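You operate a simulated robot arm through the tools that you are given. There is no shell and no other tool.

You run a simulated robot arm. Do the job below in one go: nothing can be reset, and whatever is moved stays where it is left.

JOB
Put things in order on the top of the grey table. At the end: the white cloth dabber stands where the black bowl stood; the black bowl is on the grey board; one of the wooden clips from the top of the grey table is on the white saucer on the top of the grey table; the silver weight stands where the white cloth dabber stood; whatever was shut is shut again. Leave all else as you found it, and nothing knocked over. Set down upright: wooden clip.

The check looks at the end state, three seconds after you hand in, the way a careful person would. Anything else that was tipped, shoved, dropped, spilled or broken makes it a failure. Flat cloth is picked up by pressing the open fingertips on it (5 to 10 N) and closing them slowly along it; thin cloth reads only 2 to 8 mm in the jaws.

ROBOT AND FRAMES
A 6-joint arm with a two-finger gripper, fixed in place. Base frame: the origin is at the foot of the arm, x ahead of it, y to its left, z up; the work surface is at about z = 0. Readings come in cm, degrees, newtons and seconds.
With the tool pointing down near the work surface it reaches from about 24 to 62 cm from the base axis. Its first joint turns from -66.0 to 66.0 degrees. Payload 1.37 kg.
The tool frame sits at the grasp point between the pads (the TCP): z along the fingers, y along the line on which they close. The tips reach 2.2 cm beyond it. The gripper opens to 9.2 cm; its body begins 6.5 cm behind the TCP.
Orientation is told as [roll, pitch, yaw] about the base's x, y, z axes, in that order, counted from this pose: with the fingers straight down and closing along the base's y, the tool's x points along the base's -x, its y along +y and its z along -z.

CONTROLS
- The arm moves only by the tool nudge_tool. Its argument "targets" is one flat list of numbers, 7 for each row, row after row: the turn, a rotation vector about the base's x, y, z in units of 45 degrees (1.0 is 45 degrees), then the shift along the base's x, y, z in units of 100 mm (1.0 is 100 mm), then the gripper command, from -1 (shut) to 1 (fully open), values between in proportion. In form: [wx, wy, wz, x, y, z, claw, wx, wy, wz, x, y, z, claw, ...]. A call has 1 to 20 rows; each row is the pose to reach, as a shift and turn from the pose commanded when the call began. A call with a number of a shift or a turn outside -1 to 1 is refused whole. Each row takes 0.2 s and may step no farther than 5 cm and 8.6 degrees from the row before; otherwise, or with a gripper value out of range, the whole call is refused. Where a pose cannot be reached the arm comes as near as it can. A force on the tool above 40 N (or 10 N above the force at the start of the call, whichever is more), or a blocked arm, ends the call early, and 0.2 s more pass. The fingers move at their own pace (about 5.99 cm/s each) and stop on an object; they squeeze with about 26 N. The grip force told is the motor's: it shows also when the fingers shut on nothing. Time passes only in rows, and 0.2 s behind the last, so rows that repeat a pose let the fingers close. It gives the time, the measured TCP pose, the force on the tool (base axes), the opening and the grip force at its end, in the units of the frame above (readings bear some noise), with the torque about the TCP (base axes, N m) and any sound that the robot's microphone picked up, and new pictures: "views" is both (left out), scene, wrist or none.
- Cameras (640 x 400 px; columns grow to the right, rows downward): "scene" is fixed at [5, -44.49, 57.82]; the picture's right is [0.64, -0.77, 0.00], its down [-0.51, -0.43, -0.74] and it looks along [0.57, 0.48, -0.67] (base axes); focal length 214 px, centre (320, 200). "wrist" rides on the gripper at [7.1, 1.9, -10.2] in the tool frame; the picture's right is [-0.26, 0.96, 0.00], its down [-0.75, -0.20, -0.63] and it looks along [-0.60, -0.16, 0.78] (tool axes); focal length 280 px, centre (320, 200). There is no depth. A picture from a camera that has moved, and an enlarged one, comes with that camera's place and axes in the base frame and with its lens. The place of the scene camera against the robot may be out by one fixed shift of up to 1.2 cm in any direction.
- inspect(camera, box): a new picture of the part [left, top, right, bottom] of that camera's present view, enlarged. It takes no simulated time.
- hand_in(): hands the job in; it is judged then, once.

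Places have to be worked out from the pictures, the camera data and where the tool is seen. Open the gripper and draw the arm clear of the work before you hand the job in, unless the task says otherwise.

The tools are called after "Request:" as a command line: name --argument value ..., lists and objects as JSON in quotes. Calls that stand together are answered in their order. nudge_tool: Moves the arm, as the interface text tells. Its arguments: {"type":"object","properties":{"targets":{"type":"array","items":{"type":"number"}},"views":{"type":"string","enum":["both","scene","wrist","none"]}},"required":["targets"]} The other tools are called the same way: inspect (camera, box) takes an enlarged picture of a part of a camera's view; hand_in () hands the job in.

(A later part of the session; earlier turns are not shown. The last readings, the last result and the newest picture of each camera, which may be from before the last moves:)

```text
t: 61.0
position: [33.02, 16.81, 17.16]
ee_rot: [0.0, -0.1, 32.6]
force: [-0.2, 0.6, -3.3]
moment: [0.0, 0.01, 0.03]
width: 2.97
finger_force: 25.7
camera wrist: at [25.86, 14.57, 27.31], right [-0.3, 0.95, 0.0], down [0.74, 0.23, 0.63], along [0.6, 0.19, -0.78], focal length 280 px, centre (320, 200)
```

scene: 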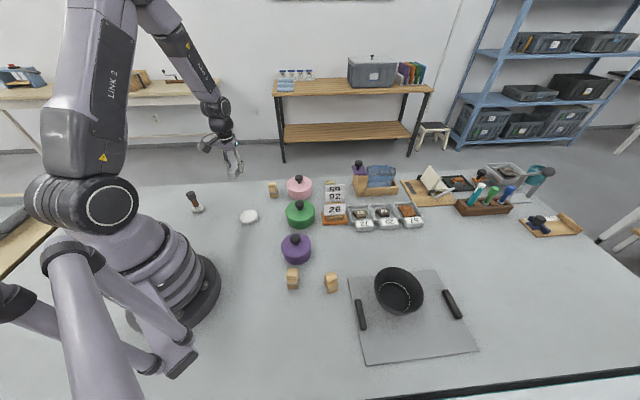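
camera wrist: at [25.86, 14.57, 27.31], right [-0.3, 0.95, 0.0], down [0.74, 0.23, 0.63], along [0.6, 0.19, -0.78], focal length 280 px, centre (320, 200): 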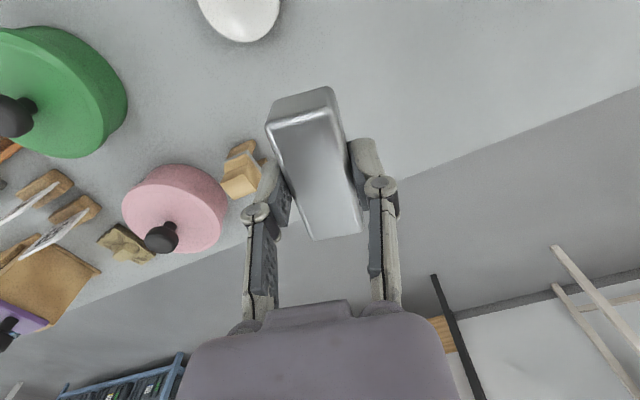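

I'll move above (32.7, 21.4) and lower to just over the table.

Request:
nudge_tool --targets '[0, 0, 0, -0.03, 0.25, -0.1, -1, 0, 0, 0, -0.03, 0.46, -0.25, -1, 0, 0, 0, -0.03, 0.46, -0.5, -1, 0, 0, 0, -0.03, 0.46, -0.75, -1, 0, 0, 0, -0.03, 0.46, -1, -1, 0, 0, 0, -0.03, 0.46, -1, -1]' --views "both"

Request:
inspect --camera "scene" --box '[180, 140, 290, 230]'

```text
t: 62.4
position: [32.78, 21.38, 7.09]
ee_rot: [-0.1, 0.0, 32.6]
force: [-0.6, 0.3, -4.0]
moment: [0.0, 0.02, -0.02]
width: 2.99
finger_force: 26.3
camera wrist: at [25.65, 19.29, 17.22], right [-0.3, 0.95, 0.0], down [0.74, 0.23, 0.63], along [0.6, 0.19, -0.78], focal length 280 px, centre (320, 200)
```

scene: 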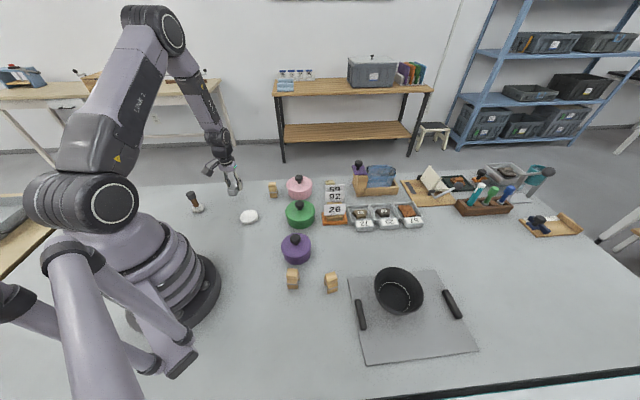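
wrist: 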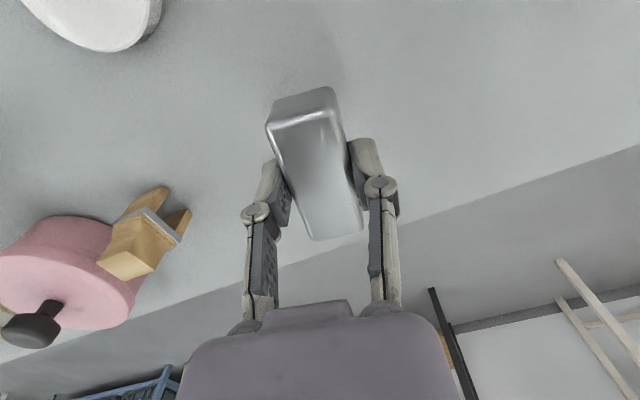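

```text
4.44 times, centred on (235, 185) of scene
camera zoom: at [5.0, -44.49, 57.82], right [0.64, -0.77, 0.0], down [-0.51, -0.43, -0.74], along [0.57, 0.48, -0.67], focal length 953 px, centre (698, 267)
```

zoom: 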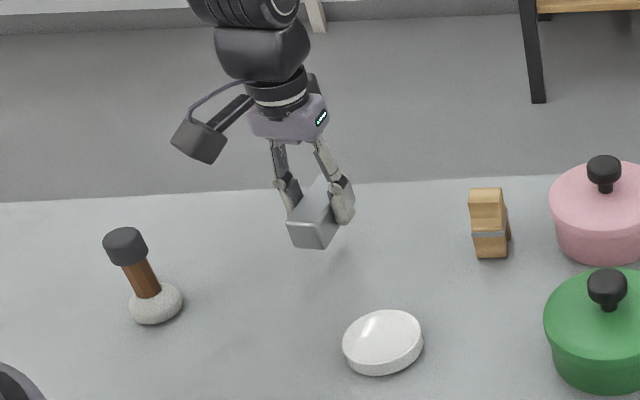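

The weight is over the spot with everything clear. I'll lower to about 0.4 cm above contact, then inch down.

Request:
nudge_tool --targets '[0, 0, 0, -0.005, 0.003, -0.12, -1, 0, 0, 0, -0.005, 0.003, -0.24, -1, 0, 0, 0, -0.005, 0.003, -0.34, -1, 0, 0, 0, -0.005, 0.003, -0.37, -1, 0, 0, 0, -0.005, 0.003, -0.37, -1]' --views "none"

Request:
nudge_tool --targets '[0, 0, 0, 0, 0, -0.015, -1, 0, 0, 0, 0, 0, -0.03, -1, 0, 0, 0, 0, 0, -0.03, -1]' --views "none"

```text
t: 63.6
position: [32.57, 21.38, 3.13]
ee_rot: [0.0, -0.2, 32.6]
force: [0.1, 0.2, -3.0]
moment: [-0.02, -0.01, 0.01]
width: 2.95
finger_force: 25.7
```

```text
t: 64.4
position: [32.6, 21.25, 3.01]
ee_rot: [0.0, 0.0, 32.5]
force: [-1.4, -2.6, 2.3]
moment: [0.0, -0.08, 0.0]
width: 2.96
finger_force: 25.9
```

The force changed from −3 to +2 N, so the weight is resting on the table. I'll release it.

Request:
nudge_tool --targets '[0, 0, 0, 0, 0, 0, -0.5, 0, 0, 0, 0, 0, 0, -0.3, 0, 0, 0, 0, 0, 0, 0, 0, 0, 0, 0, 0, 0, 0.3, 0, 0, 0, 0, 0, 0, 0.3]' --views "wrist"

Request:
nudge_tool --targets '[0, 0, 0, 0, 0, 0.1, 0.3, 0, 0, 0, 0, 0, 0.3, 0.3, 0, 0, 0, 0, 0, 0.6, 0.3, 0, 0, 0, 0, 0, 1, 0.3, 0, 0, 0, 0, 0, 1, 0.3]' --views "both"

Request:
inspect --camera "scene" --box '[180, 140, 290, 230]'

Request:
inspect --camera "wrist" --box '[220, 20, 420, 170]'

```text
t: 65.6
position: [32.59, 21.39, 2.93]
ee_rot: [0.0, 0.0, 32.6]
force: [-0.3, -0.5, 0.3]
moment: [-0.03, -0.01, 0.04]
width: 5.98
finger_force: 0.1
camera wrist: at [25.47, 19.15, 13.15], right [-0.3, 0.95, 0.0], down [0.74, 0.23, 0.63], along [0.6, 0.19, -0.78], focal length 280 px, centre (320, 200)
```

wrist: 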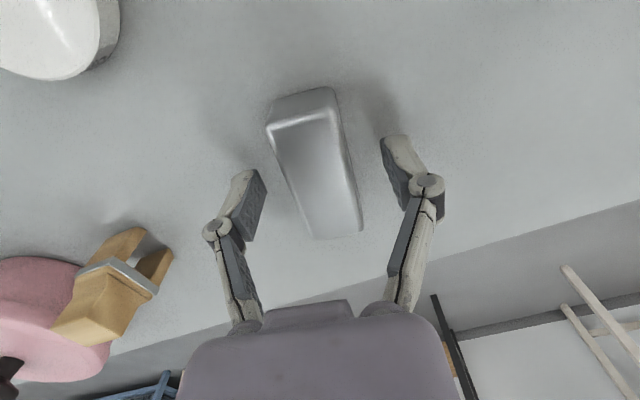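

```text
t: 66.8
position: [32.74, 21.53, 12.94]
ee_rot: [0.0, -0.1, 32.7]
force: [-0.1, 0.1, 0.5]
moment: [0.0, 0.03, -0.03]
width: 5.95
finger_force: 0.0
camera wrist: at [25.54, 19.2, 23.15], right [-0.3, 0.95, 0.0], down [0.74, 0.23, 0.63], along [0.6, 0.19, -0.78], focal length 280 px, centre (320, 200)
```

scene: 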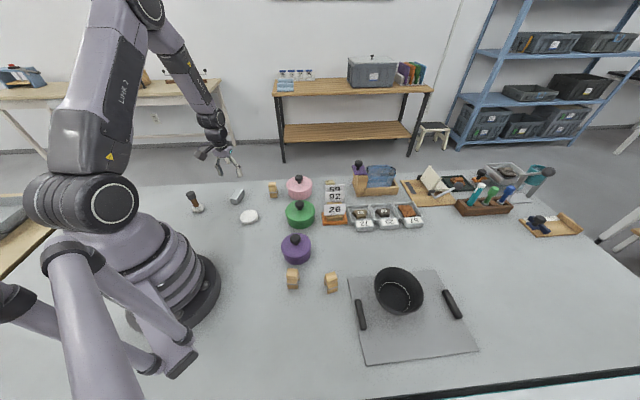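
wrist: 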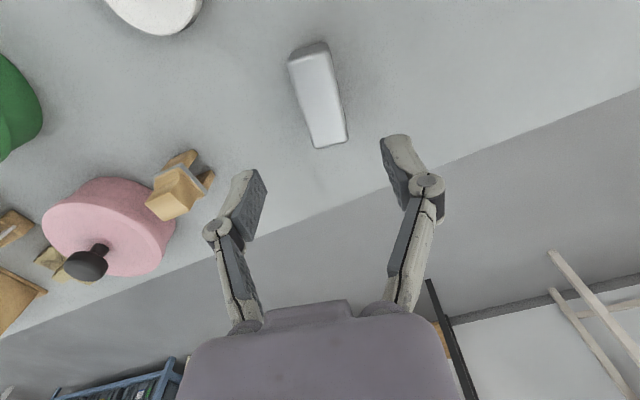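

```text
4.44 times, centred on (235, 185) of scene
camera zoom: at [4.99, -44.49, 57.82], right [0.64, -0.77, 0.0], down [-0.51, -0.43, -0.74], along [0.57, 0.48, -0.67], focal length 953 px, centre (698, 267)
```

zoom: 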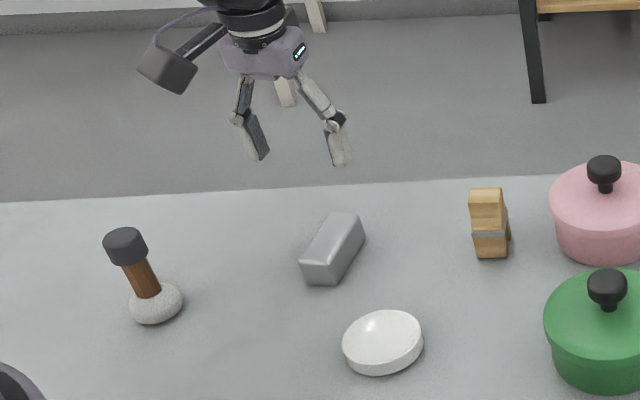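

```text
2.67 times, centred on (320, 95) of wrist
camera zoom: at [25.54, 19.2, 23.15], right [-0.3, 0.95, 0.0], down [0.74, 0.23, 0.63], along [0.6, 0.19, -0.78], focal length 748 px, centre (320, 480)
```

zoom: 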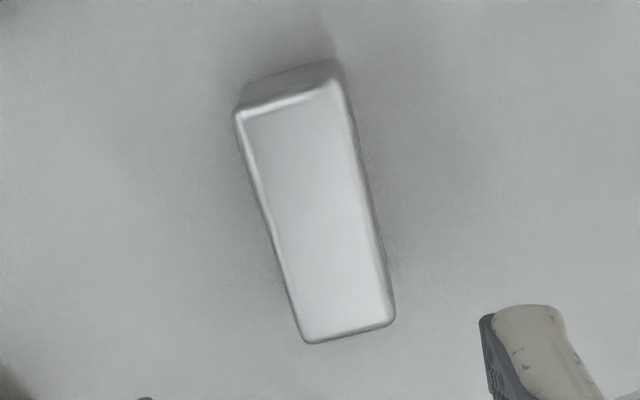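

The weight stands at the dabber's old place. Now I need a wooden clip for the saucer, so I'll look closely at the clips' shape.

Request:
inspect --camera "wrist" --box '[130, 130, 240, 230]'

Request:
inspect --camera "scene" --box '[255, 170, 295, 205]'

Request:
inspect --camera "scene" --box '[280, 260, 345, 300]'

```text
4.00 times, centred on (185, 180) of wrist
camera zoom: at [25.54, 19.2, 23.15], right [-0.3, 0.95, 0.0], down [0.74, 0.23, 0.63], along [0.6, 0.19, -0.78], focal length 1122 px, centre (860, 280)
```

zoom: 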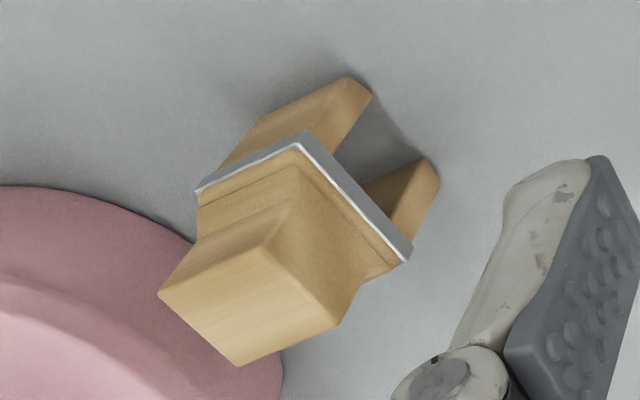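

```text
11.43 times, centred on (275, 188) of scene
camera zoom: at [4.99, -44.49, 57.82], right [0.64, -0.77, 0.0], down [-0.51, -0.43, -0.74], along [0.57, 0.48, -0.67], focal length 2451 px, centre (834, 343)
```

zoom: 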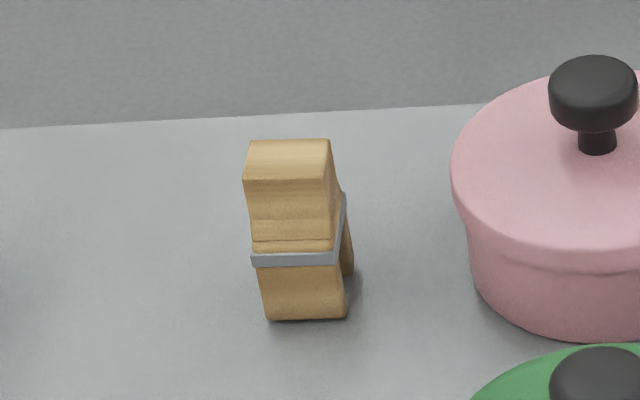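

```text
9.85 times, centred on (312, 280) of scene
camera zoom: at [4.99, -44.49, 57.82], right [0.64, -0.77, 0.0], down [-0.51, -0.43, -0.74], along [0.57, 0.48, -0.67], focal length 2112 px, centre (394, -588)
```

zoom: 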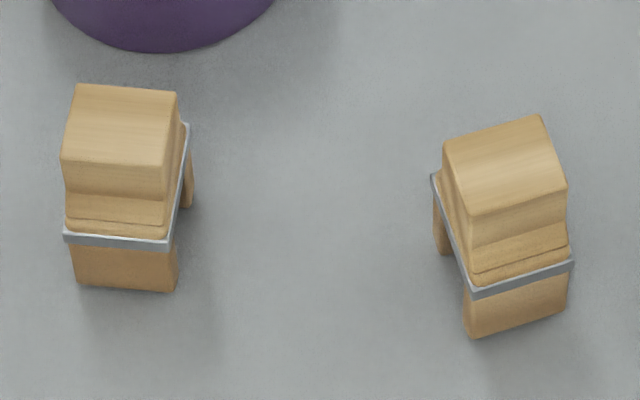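

The clip stands on two legs with a metal band; its flat parallel sides are about 2.7 cm apart, which is the best grip. I'll take the front clip (near the board), which is free on all sides, so I travel there with the yaw turned to about −123° to match those faces.

Request:
nudge_tool --targets '[0, 0, 0, 0, 0, 0.3, 0.3, 0, 0, 0, 0, 0, 0.6, 0.3, 0, 0, -0.18, 0, -0.25, 0.9, 0.3, 0, 0, -0.36, 0.05, -0.5, 1, 0.3, 0, 0, -0.54, 0.05, -0.75, 1, 0.3, 0, 0, -0.72, 0.1, -1, 1, 0.3]' --views "none"

Request:
nudge_tool --targets '[0, 0, -0.18, 0.02, -0.25, 0, 0.3, 0, 0, -0.36, 0.04, -0.5, 0, 0.3, 0, 0, -0.54, 0.06, -0.75, 0, 0.3, 0, 0, -0.72, 0.06, -1, 0, 0.3]' --views "none"

Request:
nudge_tool --targets '[0, 0, -0.18, 0, -0.25, 0, 0.3, 0, 0, -0.36, 0, -0.5, 0, 0.3, 0, 0, -0.54, 0, -0.75, 0, 0.3, 0, 0, -0.72, 0, -1, 0, 0.3]' --views "none"

Request:
nudge_tool --targets '[0, 0, -0.18, -0.05, -0.25, 0, 0.3, 0, 0, -0.36, -0.1, -0.5, 0, 0.3, 0, 0, -0.54, -0.15, -0.75, 0, 0.3, 0, 0, -0.72, -0.2, -1, 0, 0.3, 0, 0, -0.72, -0.2, -1, 0, 0.3]' --views "both"

```text
t: 68.2
position: [33.54, 11.15, 23.0]
ee_rot: [0.1, 0.0, -0.1]
force: [-0.7, 0.2, 0.0]
moment: [0.01, 0.03, -0.01]
width: 5.99
finger_force: 0.1
```

```text
t: 69.2
position: [34.15, 1.17, 23.08]
ee_rot: [0.0, -0.1, -32.4]
force: [0.0, 0.2, 0.2]
moment: [0.04, 0.0, 0.03]
width: 6.01
finger_force: 0.0
```

```text
t: 70.2
position: [34.09, -8.87, 22.99]
ee_rot: [0.0, 0.0, -64.8]
force: [-0.1, 0.4, 0.5]
moment: [0.05, 0.01, -0.01]
width: 5.96
finger_force: 0.1
```

```text
t: 71.4
position: [32.19, -18.61, 23.06]
ee_rot: [0.1, 0.0, -97.2]
force: [0.3, -0.7, -0.3]
moment: [0.0, 0.02, -0.03]
width: 5.98
finger_force: 0.0
camera wrist: at [34.87, -11.88, 33.16], right [0.92, -0.38, 0.0], down [-0.3, -0.72, 0.63], along [-0.24, -0.58, -0.78], focal length 280 px, centre (320, 200)
```

scene: 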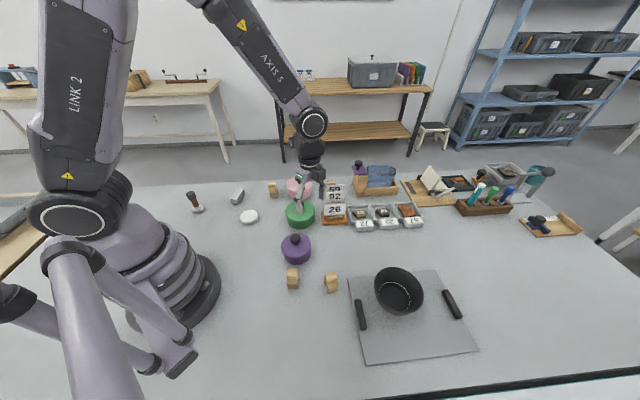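
wrist: 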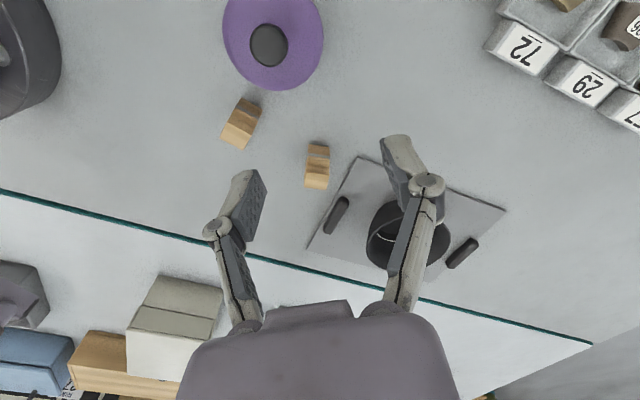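

Both front clips are in the wrist view. I'll enlarge to measure the one near the board.

Request:
inspect --camera "wrist" --box '[205, 85, 365, 205]'

```text
3.33 times, centred on (285, 145) of wrist
camera zoom: at [34.87, -11.88, 33.16], right [0.92, -0.38, 0.0], down [-0.3, -0.72, 0.63], along [-0.24, -0.58, -0.78], focal length 935 px, centre (437, 383)
```

zoom: 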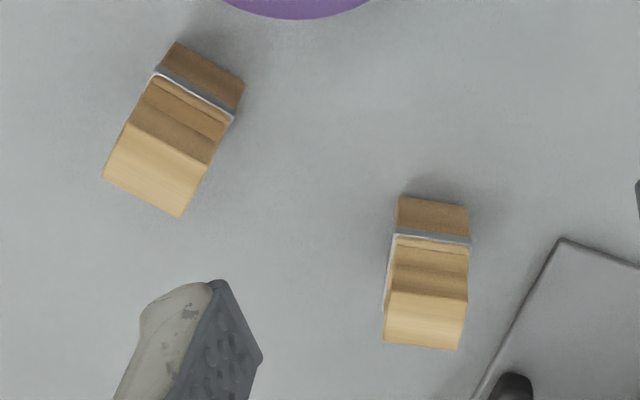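

The clip by the board is about 6 cm tall and 2.75 cm wide, centred near (27.3, −29.1), with its flat sides facing along azimuth −31°. I'll move over it with yaw −121°.

Request:
nudge_tool --targets '[0, 0, -0.14, -0.12, -0.25, 0, 0.3, 0, 0, -0.28, -0.24, -0.5, -0.15, 0.3, 0, 0, -0.42, -0.37, -0.75, -0.35, 0.3, 0, 0, -0.533, -0.49, -1, -0.55, 0.3, 0, 0, -0.533, -0.49, -1, -0.75, 0.3, 0, 0, -0.533, -0.49, -1, -0.75, 0.3]' --views "both"

Request:
inspect --camera "wrist" --box '[240, 40, 400, 160]'

```text
t: 72.8
position: [26.96, -28.87, 15.34]
ee_rot: [0.0, -0.1, -121.0]
force: [0.5, 0.6, 0.4]
moment: [0.0, -0.02, -0.01]
width: 5.98
finger_force: 0.1
camera wrist: at [32.27, -23.79, 25.53], right [0.69, -0.72, 0.0], down [-0.56, -0.54, 0.63], along [-0.45, -0.43, -0.78], focal length 280 px, centre (320, 200)
```

scene: 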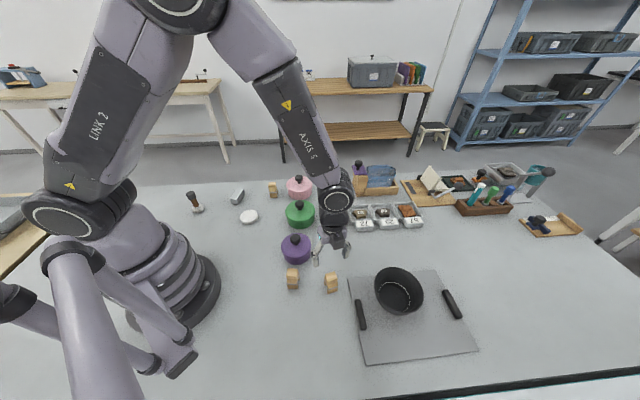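
wrist: 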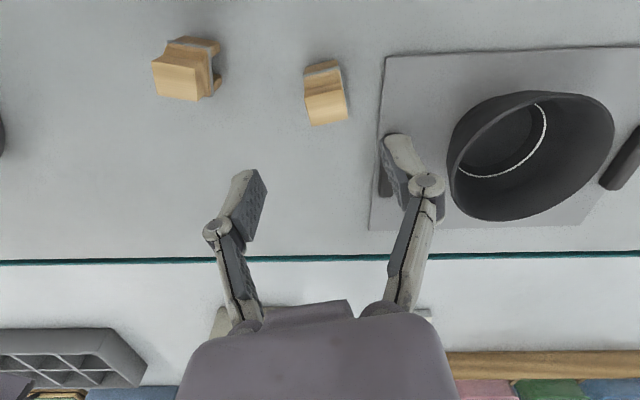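

```text
3.33 times, centred on (320, 100) of wrist
camera zoom: at [32.27, -23.79, 25.53], right [0.69, -0.72, 0.0], down [-0.56, -0.54, 0.63], along [-0.45, -0.43, -0.78], focal length 935 px, centre (320, 533)
```

zoom: 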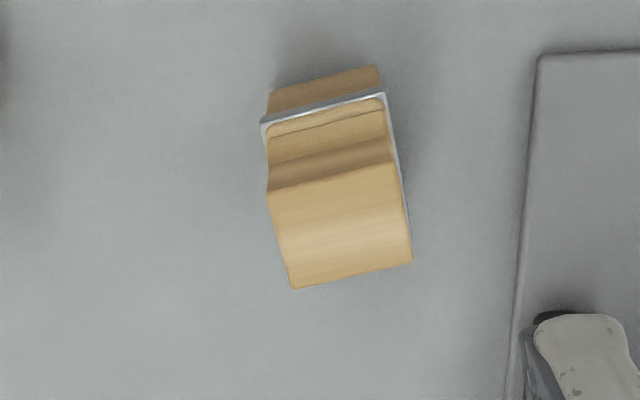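

The clip centre is at about (27.3, −29.1), 6 cm tall. I'll correct by (+0.37, −0.24), turn −2° and come down to just above it.

Request:
nudge_tool --targets '[0, 0, -0.042, 0.018, -0.012, -0.1, 0.3, 0, 0, -0.042, 0.037, -0.024, -0.3, 0.3, 0, 0, -0.042, 0.037, -0.024, -0.5, 0.3, 0, 0, -0.042, 0.037, -0.024, -0.6, 0.2, 0, 0, -0.042, 0.037, -0.024, -0.6, 0.2]' --views "both"

Request:
inspect --camera "scene" --box '[270, 210, 380, 300]'

Request:
inspect --camera "wrist" --box '[220, 60, 420, 210]'

```text
t: 74.0
position: [27.45, -29.01, 9.41]
ee_rot: [0.0, 0.0, -122.9]
force: [-0.4, -0.6, -0.3]
moment: [-0.02, 0.03, 0.0]
width: 5.52
finger_force: 0.2
camera wrist: at [32.98, -24.15, 19.58], right [0.67, -0.74, 0.0], down [-0.58, -0.52, 0.63], along [-0.47, -0.42, -0.78], focal length 280 px, centre (320, 200)
```

scene: 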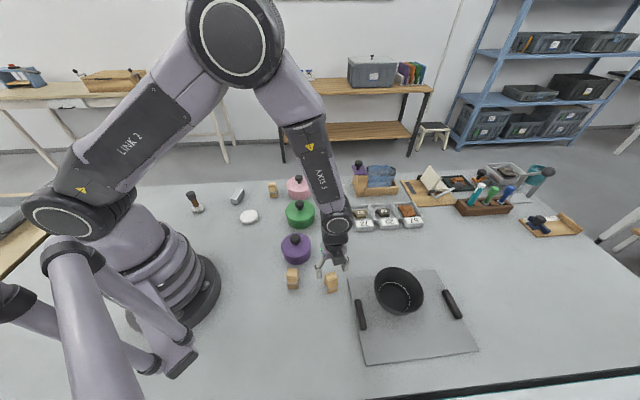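
wrist: 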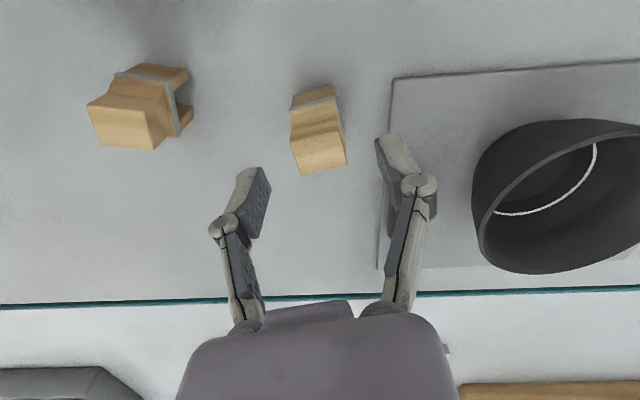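

```text
4.44 times, centred on (325, 255) of scene
camera zoom: at [5.0, -44.49, 57.82], right [0.64, -0.77, 0.0], down [-0.51, -0.43, -0.74], along [0.57, 0.48, -0.67], focal length 953 px, centre (298, -44)
```

zoom: 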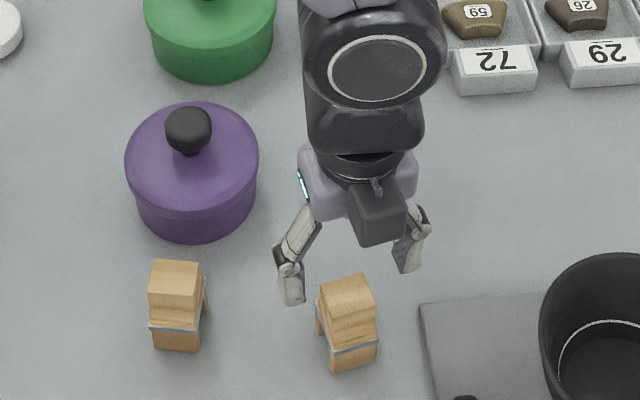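

```text
2.67 times, centred on (320, 135) of wrist
camera zoom: at [32.98, -24.15, 19.58], right [0.67, -0.74, 0.0], down [-0.58, -0.52, 0.63], along [-0.47, -0.42, -0.78], focal length 748 px, centre (320, 373)
```

zoom: 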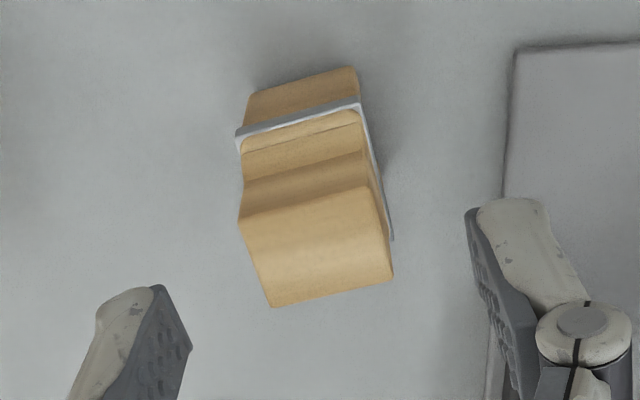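

The clip is centred between the fingers and square to them. I'll descend around its upper block and close.

Request:
nudge_tool --targets '[0, 0, 0, -0.005, -0.005, -0.12, 0.2, 0, 0, 0, -0.01, -0.01, -0.24, 0.2, 0, 0, 0, -0.01, -0.01, -0.34, 0.2, 0, 0, 0, -0.01, -0.01, -0.41, 0.2, 0, 0, 0, -0.01, -0.01, -0.41, 0.2]' --views "both"

Request:
inspect --camera "scene" --box '[280, 230, 370, 300]'

```text
t: 75.2
position: [27.54, -28.89, 5.17]
ee_rot: [0.1, -0.1, -123.0]
force: [-0.3, 0.2, -0.2]
moment: [0.01, 0.0, -0.01]
width: 5.51
finger_force: 0.0
camera wrist: at [33.0, -24.14, 15.39], right [0.67, -0.74, 0.0], down [-0.58, -0.52, 0.63], along [-0.47, -0.42, -0.78], focal length 280 px, centre (320, 200)
```

scene: 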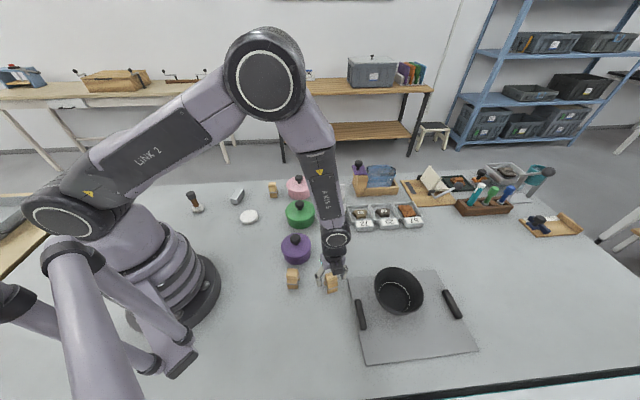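
wrist: 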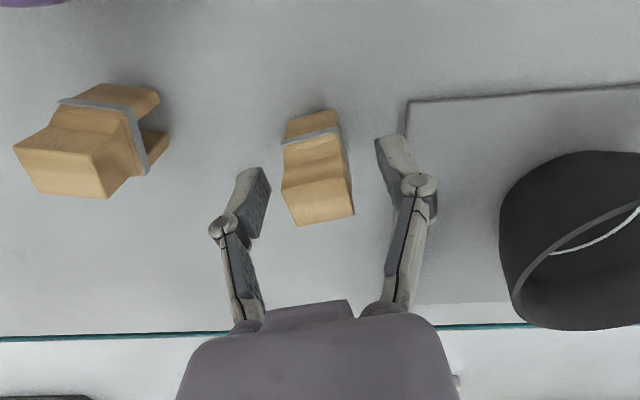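

```text
5.71 times, centred on (325, 265) of scene
camera zoom: at [5.0, -44.49, 57.82], right [0.64, -0.77, 0.0], down [-0.51, -0.43, -0.74], along [0.57, 0.48, -0.67], focal length 1226 px, centre (291, -171)
```

zoom: 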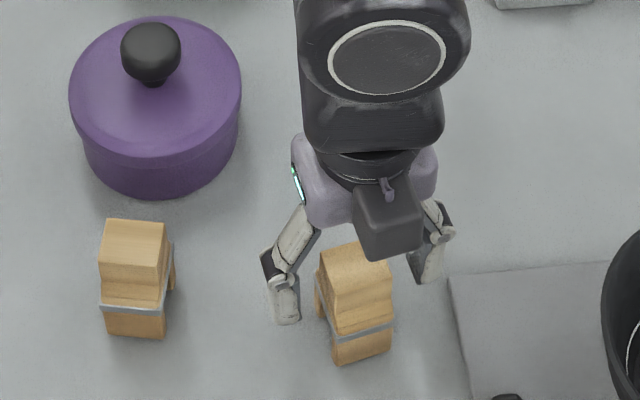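

The top block sits centred between the pads. I'll close gently.

Request:
nudge_tool --targets '[0, 0, 0, 0, 0, 0, 0, 0, 0, 0, 0, 0, 0, -0.25, 0, 0, 0, 0, 0, 0, -0.4, 0, 0, 0, 0, 0, 0, -0.6, 0, 0, 0, 0, 0, 0, -1, 0, 0, 0, 0, 0, 0, -1]' --views "wrist"

Request:
nudge_tool --targets '[0, 0, 0, 0, 0, 0.05, -1, 0, 0, 0, 0, 0, 0.15, -1, 0, 0, 0, 0, 0, 0.35, -1, 0, 0, 0, 0, 0, 0.6, -1, 0, 0, 0, 0, 0, 0.6, -1]' --views "both"

Request:
inspect --camera "scene" --box '[280, 220, 370, 300]'

```text
t: 76.6
position: [27.55, -28.98, 5.14]
ee_rot: [0.1, 0.0, -122.9]
force: [0.0, 0.3, 1.4]
moment: [0.01, 0.03, -0.02]
width: 2.73
finger_force: 26.0
camera wrist: at [33.0, -24.14, 15.4], right [0.67, -0.74, 0.0], down [-0.58, -0.52, 0.63], along [-0.47, -0.42, -0.78], focal length 280 px, centre (320, 200)
```

wrist: 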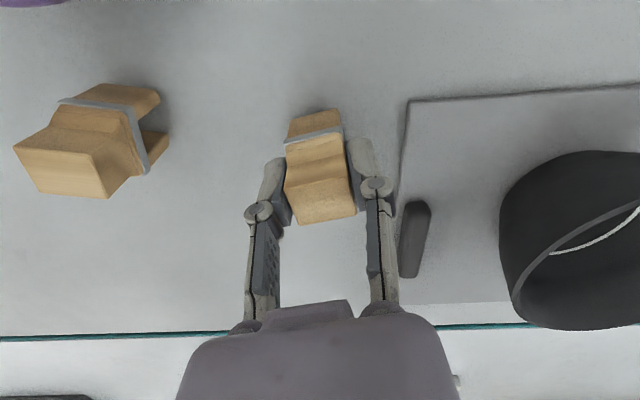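

```text
t: 77.8
position: [27.59, -29.19, 11.38]
ee_rot: [-0.1, 0.1, -122.9]
force: [-1.0, 0.4, -0.4]
moment: [-0.03, 0.0, -0.01]
width: 2.71
finger_force: 26.3
camera wrist: at [32.99, -24.17, 21.51], right [0.67, -0.74, 0.0], down [-0.58, -0.52, 0.63], along [-0.47, -0.42, -0.78], focal length 280 px, centre (320, 200)
```

scene: 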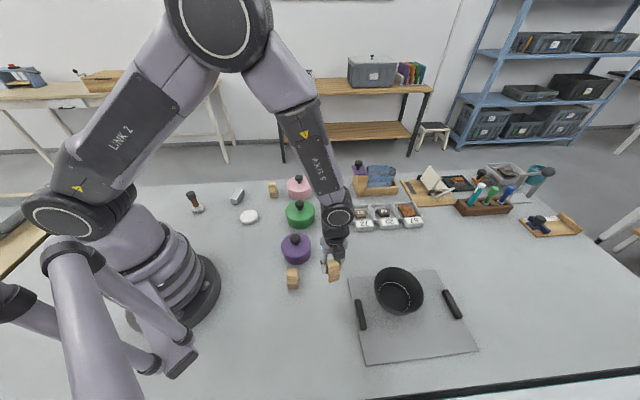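
wrist: 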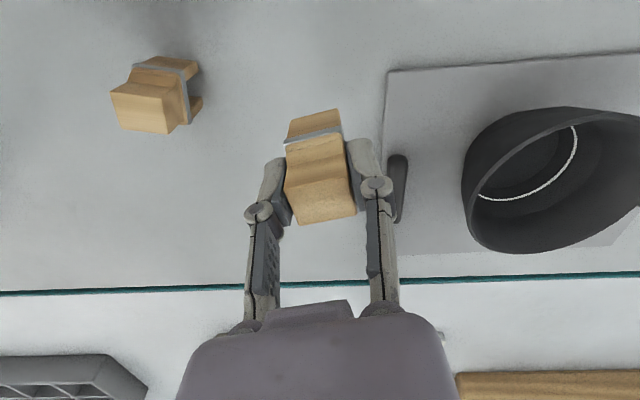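

```text
5.00 times, centred on (325, 260) of scene
camera zoom: at [5.0, -44.49, 57.81], right [0.64, -0.77, 0.0], down [-0.51, -0.43, -0.74], along [0.57, 0.48, -0.67], focal length 1072 px, centre (295, -100)
```

zoom: 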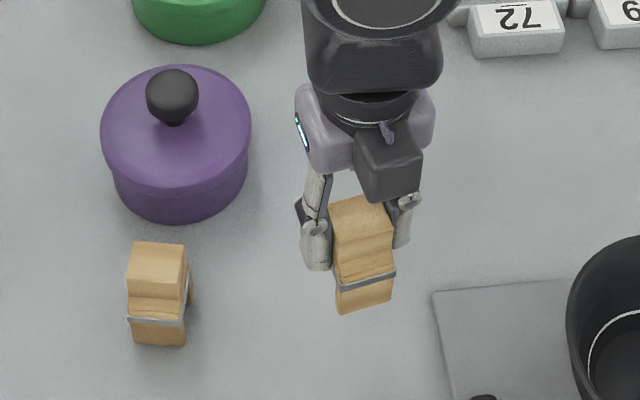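

The clip is held upright (2.7 cm grip). I'll raise it high and carry it to the saucer, turning the yaw back gradually.

Request:
nudge_tool --targets '[0, 0, 0, 0, 0, 0.35, -1, 0, 0, 0, 0, 0, 0.7, -1, 0, 0, 0.18, 0.12, 0.25, 1, -1, 0, 0, 0.36, 0.24, 0.5, 1, -1, 0, 0, 0.54, 0.36, 0.75, 1, -1, 0, 0, 0.72, 0.5, 1, 1, -1]' --views "none"

Request:
nudge_tool --targets '[0, 0, 0.18, 0.05, 0.25, 0, -1, 0, 0, 0.36, 0.1, 0.5, 0, -1, 0, 0, 0.54, 0.1, 0.75, 0, -1, 0, 0, 0.72, 0.1, 1, 0, -1]' --views "none"

Request:
nudge_tool --targets '[0, 0, 0.18, 0, 0.25, 0, -1, 0, 0, 0.36, -0.05, 0.5, 0, -1, 0, 0, 0.54, -0.1, 0.75, 0, -1, 0, 0, 0.72, -0.15, 1, 0, -1]' --views "none"

Request:
nudge_tool --targets '[0, 0, 0.15, -0.05, 0.25, -0.05, -1, 0, 0, 0.3, -0.12, 0.5, -0.15, -1, 0, 0, 0.45, -0.2, 0.7, -0.3, -1, 0, 0, 0.57, -0.25, 0.8, -0.5, -1, 0, 0, 0.57, -0.25, 0.8, -0.5, -1]' --views "both"

```text
t: 79.2
position: [32.69, -18.89, 21.58]
ee_rot: [0.0, -0.1, -90.4]
force: [0.1, 0.3, -0.1]
moment: [0.05, 0.0, 0.02]
width: 2.71
finger_force: 26.4
```

```text
t: 80.2
position: [33.41, -9.05, 21.61]
ee_rot: [0.0, -0.1, -58.0]
force: [-0.2, 0.8, -0.7]
moment: [-0.03, 0.01, 0.02]
width: 2.74
finger_force: 26.0
```

```text
t: 81.2
position: [32.02, 1.09, 21.44]
ee_rot: [0.0, 0.1, -25.6]
force: [0.3, 0.4, 0.5]
moment: [0.03, -0.01, -0.05]
width: 2.72
finger_force: 25.9
```

```text
t: 82.4
position: [29.42, 8.96, 16.32]
ee_rot: [-0.1, 0.0, 0.0]
force: [-0.3, 1.2, -0.1]
moment: [-0.02, 0.0, 0.03]
width: 2.68
finger_force: 26.3
camera wrist: at [22.24, 10.83, 26.47], right [0.26, 0.97, 0.0], down [0.75, -0.2, 0.63], along [0.6, -0.16, -0.78], focal length 280 px, centre (320, 200)
```

scene: 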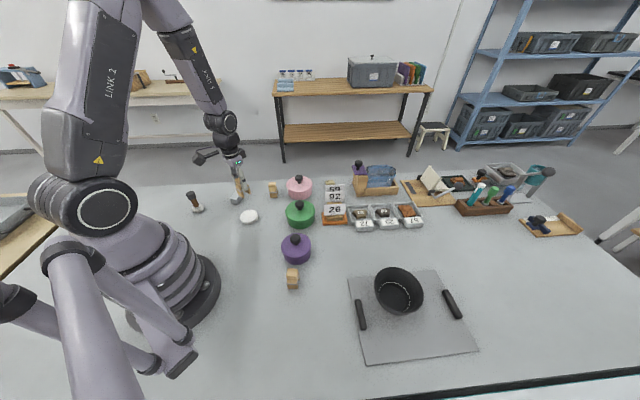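
wrist: 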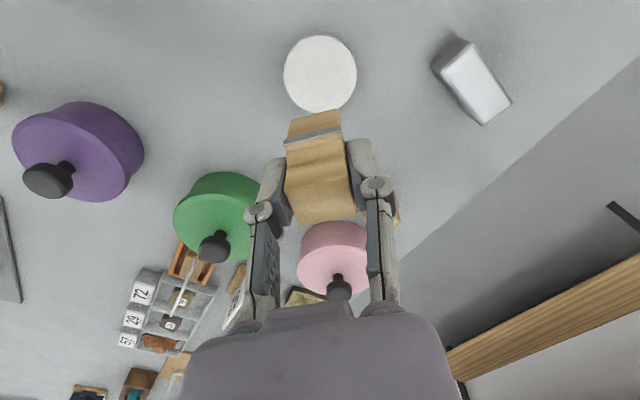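

The saucer is visible right below the clip. I'll enlarge to compute its exact centre relative to the tool.

Request:
inspect --camera "wrist" --box '[240, 20, 400, 140]'

Request:
inspect --camera "scene" --box '[200, 150, 300, 230]'

```text
3.33 times, centred on (320, 80) of wrist
camera zoom: at [22.24, 10.83, 26.47], right [0.26, 0.97, 0.0], down [0.75, -0.2, 0.63], along [0.6, -0.16, -0.78], focal length 935 px, centre (320, 600)
```

zoom: 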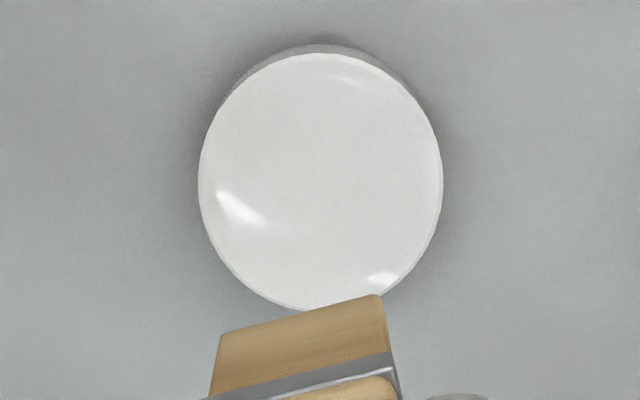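

```text
5.00 times, centred on (250, 190) of scene
camera zoom: at [5.0, -44.49, 57.82], right [0.64, -0.77, 0.0], down [-0.51, -0.43, -0.74], along [0.57, 0.48, -0.67], focal length 1072 px, centre (670, 250)
```

zoom: 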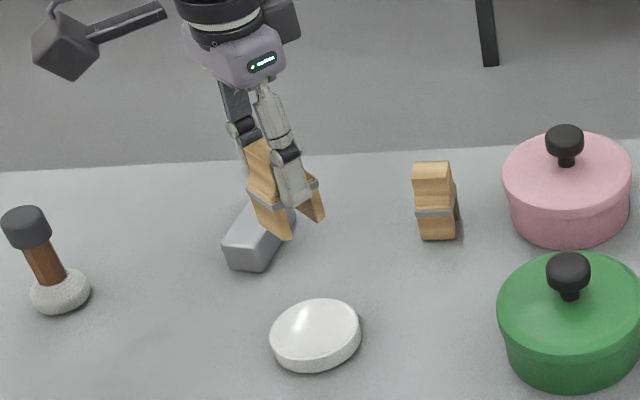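

The saucer is 6.2 cm across, centred at (28.7, 9.1). The clip's base centre needs a shift of about (−0.80, +0.18). I'll move there and lower to about 1 cm above the saucer.

Request:
nudge_tool --targets '[0, 0, 0, -0.04, 0.009, -0.1, -1, 0, 0, 0, -0.08, 0.018, -0.25, -1, 0, 0, 0, -0.08, 0.018, -0.45, -1, 0, 0, 0, -0.08, 0.018, -0.65, -1, 0, 0, 0, -0.08, 0.018, -0.82, -1, 0, 0, 0, -0.08, 0.018, -0.82, -1]' --views "both"

Request:
inspect --camera "wrist" --box '[220, 60, 420, 210]'

Request:
inspect --camera "scene" --box '[210, 170, 290, 230]'

```text
t: 83.8
position: [28.76, 9.15, 8.21]
ee_rot: [0.0, -0.1, -0.1]
force: [-0.1, 0.1, -0.3]
moment: [0.01, -0.02, 0.02]
width: 2.68
finger_force: 26.1
camera wrist: at [21.61, 11.15, 18.34], right [0.26, 0.96, 0.0], down [0.75, -0.21, 0.63], along [0.6, -0.16, -0.78], focal length 280 px, centre (320, 200)
```

scene: 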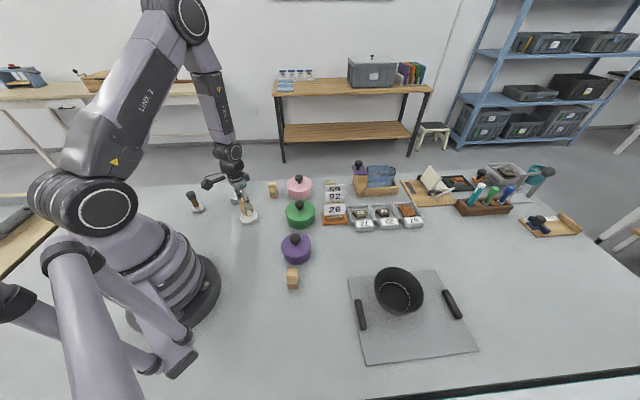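
wrist: 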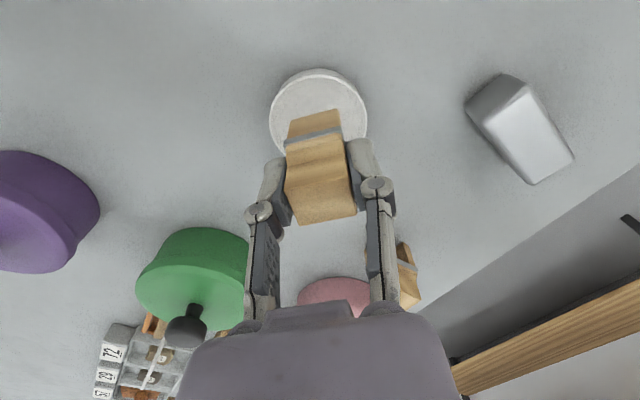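

```text
2.67 times, centred on (320, 135) of wrist
camera zoom: at [21.61, 11.15, 18.34], right [0.26, 0.96, 0.0], down [0.75, -0.21, 0.63], along [0.6, -0.16, -0.78], focal length 748 px, centre (320, 373)
```

zoom: 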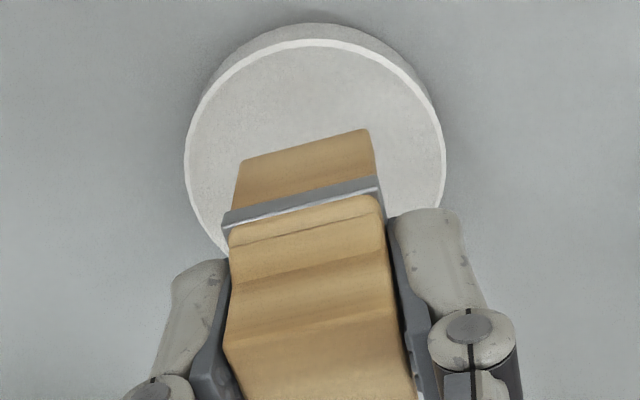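

```text
6.67 times, centred on (250, 200) of scene
camera zoom: at [5.0, -44.49, 57.82], right [0.64, -0.77, 0.0], down [-0.51, -0.43, -0.74], along [0.57, 0.48, -0.67], focal length 1430 px, centre (787, 200)
```

zoom: 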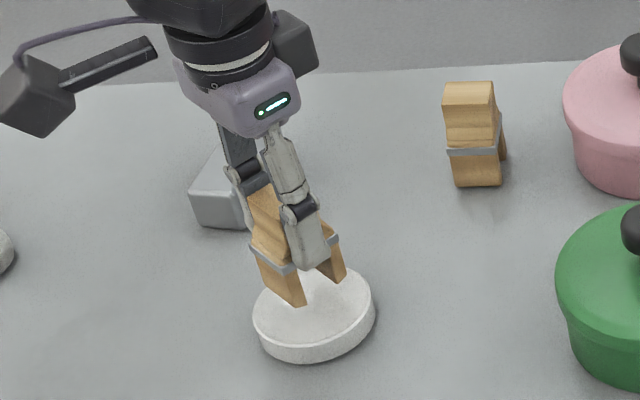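

The clip is centred over the saucer within 2 mm, and the saucer top is at about z 1.4. I'll lower to just above contact, then inch down.

Request:
nudge_tool --targets '[0, 0, 0, -0.012, -0.01, -0.04, -1, 0, 0, 0, -0.012, -0.01, -0.08, -1, 0, 0, 0, -0.012, -0.01, -0.12, -1, 0, 0, 0, -0.012, -0.01, -0.12, -1]' --views "none"

Request:
nudge_tool --targets '[0, 0, 0, 0, 0, -0.015, -1, 0, 0, 0, 0, 0, -0.03, -1, 0, 0, 0, 0, 0, -0.03, -1]' --views "none"

```text
t: 84.8
position: [28.57, 9.19, 6.91]
ee_rot: [0.1, 0.0, -0.1]
force: [0.1, -0.4, -0.5]
moment: [0.04, -0.06, 0.02]
width: 2.72
finger_force: 25.6
```

```text
t: 85.6
position: [28.55, 9.05, 6.6]
ee_rot: [0.1, -0.2, 0.0]
force: [0.2, 1.0, 23.8]
moment: [0.02, -0.03, -0.01]
width: 2.7
finger_force: 25.4
```

It is in firm contact (24 N), so I'll back off about 1 mm to relieve the pressure before opening.

Request:
nudge_tool --targets '[0, 0, 0, 0, 0, 0.008, -1, 0, 0, 0, 0, 0, 0.008, -1]' --views "wrist"

Request:
inspect --camera "scene" --box '[210, 170, 290, 230]'

```text
t: 86.2
position: [28.57, 8.87, 6.81]
ee_rot: [-0.1, 0.0, -0.1]
force: [0.4, 0.3, 1.7]
moment: [0.04, -0.05, 0.03]
width: 2.7
finger_force: 26.2
camera wrist: at [21.43, 10.93, 16.87], right [0.26, 0.96, 0.0], down [0.75, -0.21, 0.62], along [0.6, -0.17, -0.78], focal length 280 px, centre (320, 200)
```

wrist: 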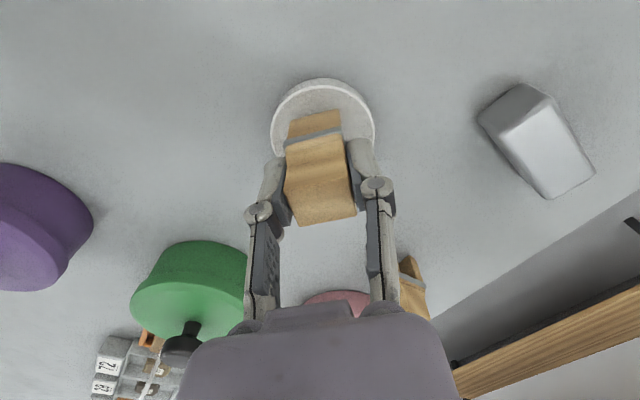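

```text
6.67 times, centred on (250, 200) of scene
camera zoom: at [5.0, -44.49, 57.82], right [0.64, -0.77, 0.0], down [-0.51, -0.43, -0.74], along [0.57, 0.48, -0.67], focal length 1430 px, centre (787, 200)
```

zoom: 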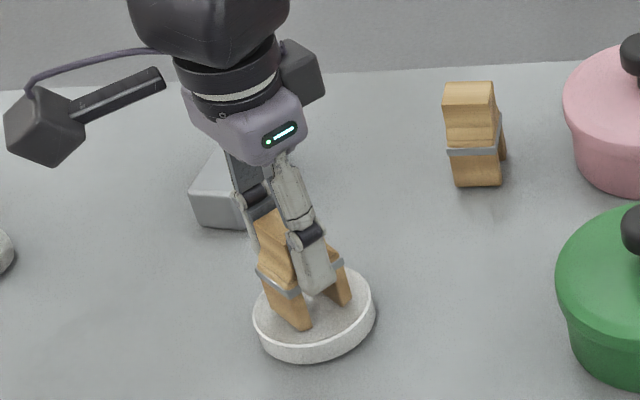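

The force is down to 2 N and the clip stands squarely on the saucer. I'll open slowly.

Request:
nudge_tool --targets '[0, 0, 0, 0, 0, 0, -0.6, 0, 0, 0, 0, 0, 0, -0.4, 0, 0, 0, 0, 0, 0, -0.3, 0, 0, 0, 0, 0, 0, 0, 0, 0, 0, 0, 0, 0, 0.3, 0, 0, 0, 0, 0, 0, 0.3]' --views "both"

Request:
inspect --camera "scene" --box '[210, 170, 290, 230]'

```text
t: 87.6
position: [28.63, 8.96, 6.76]
ee_rot: [0.0, 0.0, -0.1]
force: [0.6, 0.4, -0.5]
moment: [-0.01, 0.01, 0.0]
width: 5.98
finger_force: 0.0
camera wrist: at [21.45, 10.95, 16.89], right [0.26, 0.96, 0.0], down [0.75, -0.21, 0.63], along [0.6, -0.16, -0.78], focal length 280 px, centre (320, 200)
```

scene: 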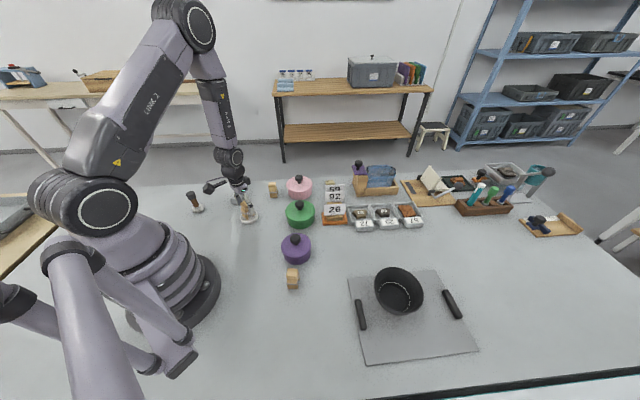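
wrist: 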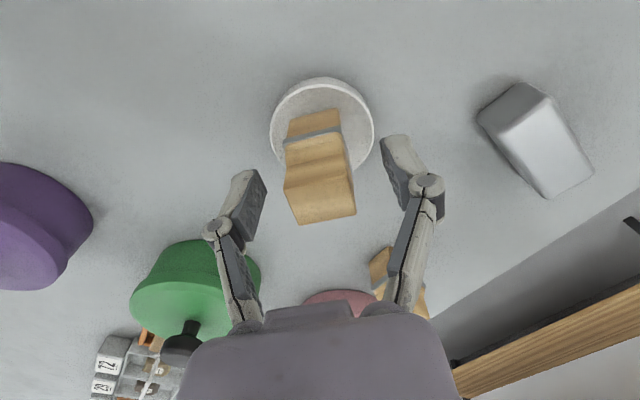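

```text
6.67 times, centred on (250, 200) of scene
camera zoom: at [5.0, -44.49, 57.82], right [0.64, -0.77, 0.0], down [-0.51, -0.43, -0.74], along [0.57, 0.48, -0.67], focal length 1430 px, centre (787, 200)
```

zoom: 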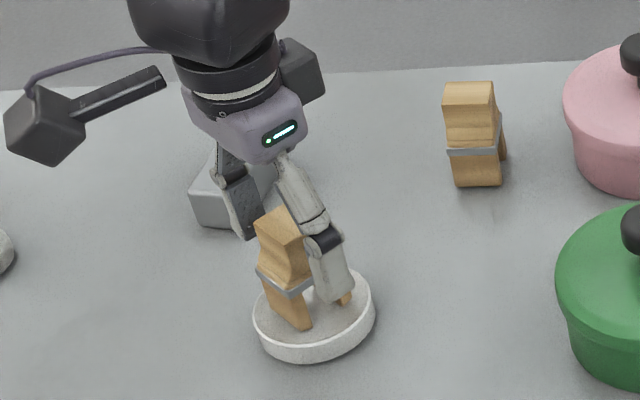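

The clip stands upright on the saucer. I'll rise straight up, fully open, then draw the arm clear for a final look.

Request:
nudge_tool --targets '[0, 0, 0, 0, 0, 0.1, 0.3, 0, 0, 0, 0, 0, 0.25, 0.3, 0, 0, 0, 0, 0, 0.5, 0.5, 0, 0, 0, 0, 0, 0.75, 1, 0, 0, 0, 0, 0, 1, 1, 0, 0, 0, 0, 0, 1, 1]' --views "none"

Request:
nudge_tool --targets '[0, 0, 0, 0.1, -0.1, 0.3, 1, 0, 0, 0, 0.3, -0.3, 0.6, 1, 0, 0, 0, 0.6, -0.5, 0.9, 1, 0, 0, 0, 0.9, -0.7, 1, 1, 0, 0, 0, 1, -0.75, 1, 1, 0, 0, 0, 1, -0.75, 1, 1]' --views "both"

Request:
inspect --camera "scene" --box '[160, 160, 360, 300]'

Request:
inspect --camera "scene" --box '[260, 220, 500, 370]'

Request:
inspect --camera "scene" --box '[320, 150, 600, 250]'

```text
t: 89.0
position: [28.74, 9.03, 16.92]
ee_rot: [0.0, 0.0, -0.1]
force: [-0.5, -0.2, 0.4]
moment: [0.04, 0.0, 0.02]
width: 9.19
finger_force: 0.0
```

```text
t: 90.4
position: [38.57, 1.67, 26.79]
ee_rot: [0.0, 0.0, -0.1]
force: [-0.4, -0.2, -0.4]
moment: [-0.01, -0.02, 0.01]
width: 9.23
finger_force: 0.1
camera wrist: at [31.36, 3.49, 36.93], right [0.26, 0.96, 0.0], down [0.75, -0.21, 0.63], along [0.6, -0.16, -0.78], focal length 280 px, centre (320, 200)
```

scene: 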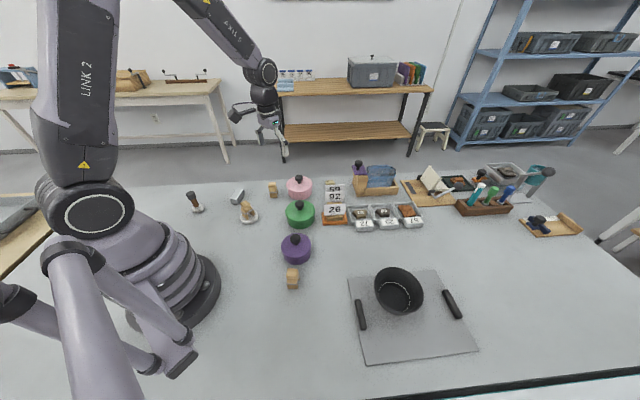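
wrist: 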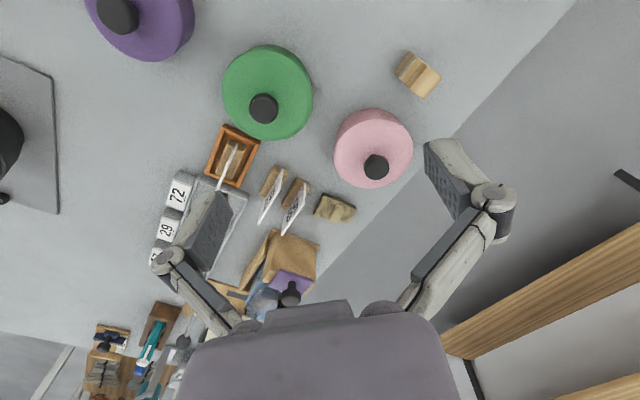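

```text
2.86 times, centred on (260, 230) of scene
camera zoom: at [5.0, -44.49, 57.82], right [0.64, -0.77, 0.0], down [-0.51, -0.43, -0.74], along [0.57, 0.48, -0.67], focal length 613 px, centre (491, 114)
```

zoom: 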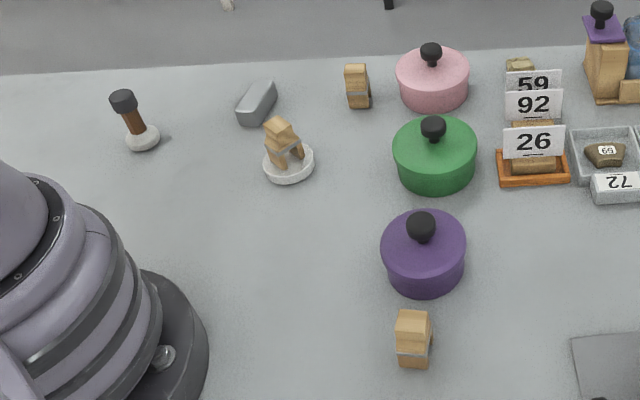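

```text
2.67 times, centred on (380, 295) of scene
camera zoom: at [5.0, -44.49, 57.82], right [0.64, -0.77, 0.0], down [-0.51, -0.43, -0.74], along [0.57, 0.48, -0.67], focal length 572 px, centre (160, -53)
```

zoom: 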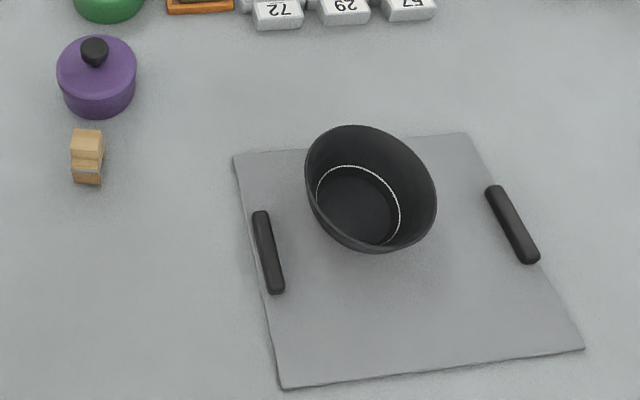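

```text
2.29 times, centred on (460, 200) of scene
camera zoom: at [5.0, -44.49, 57.82], right [0.64, -0.77, 0.0], down [-0.51, -0.43, -0.74], along [0.57, 0.48, -0.67], focal length 490 px, centre (0, 200)
```

zoom: 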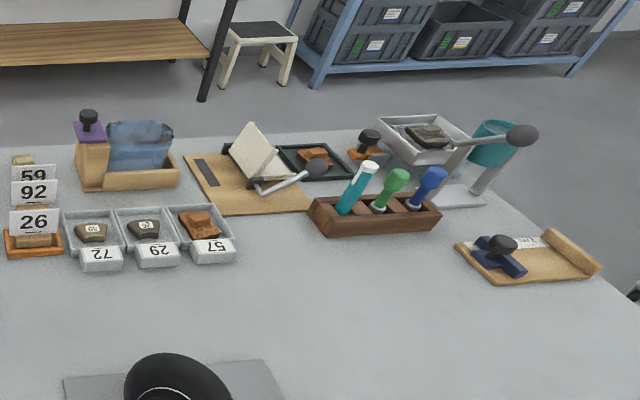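

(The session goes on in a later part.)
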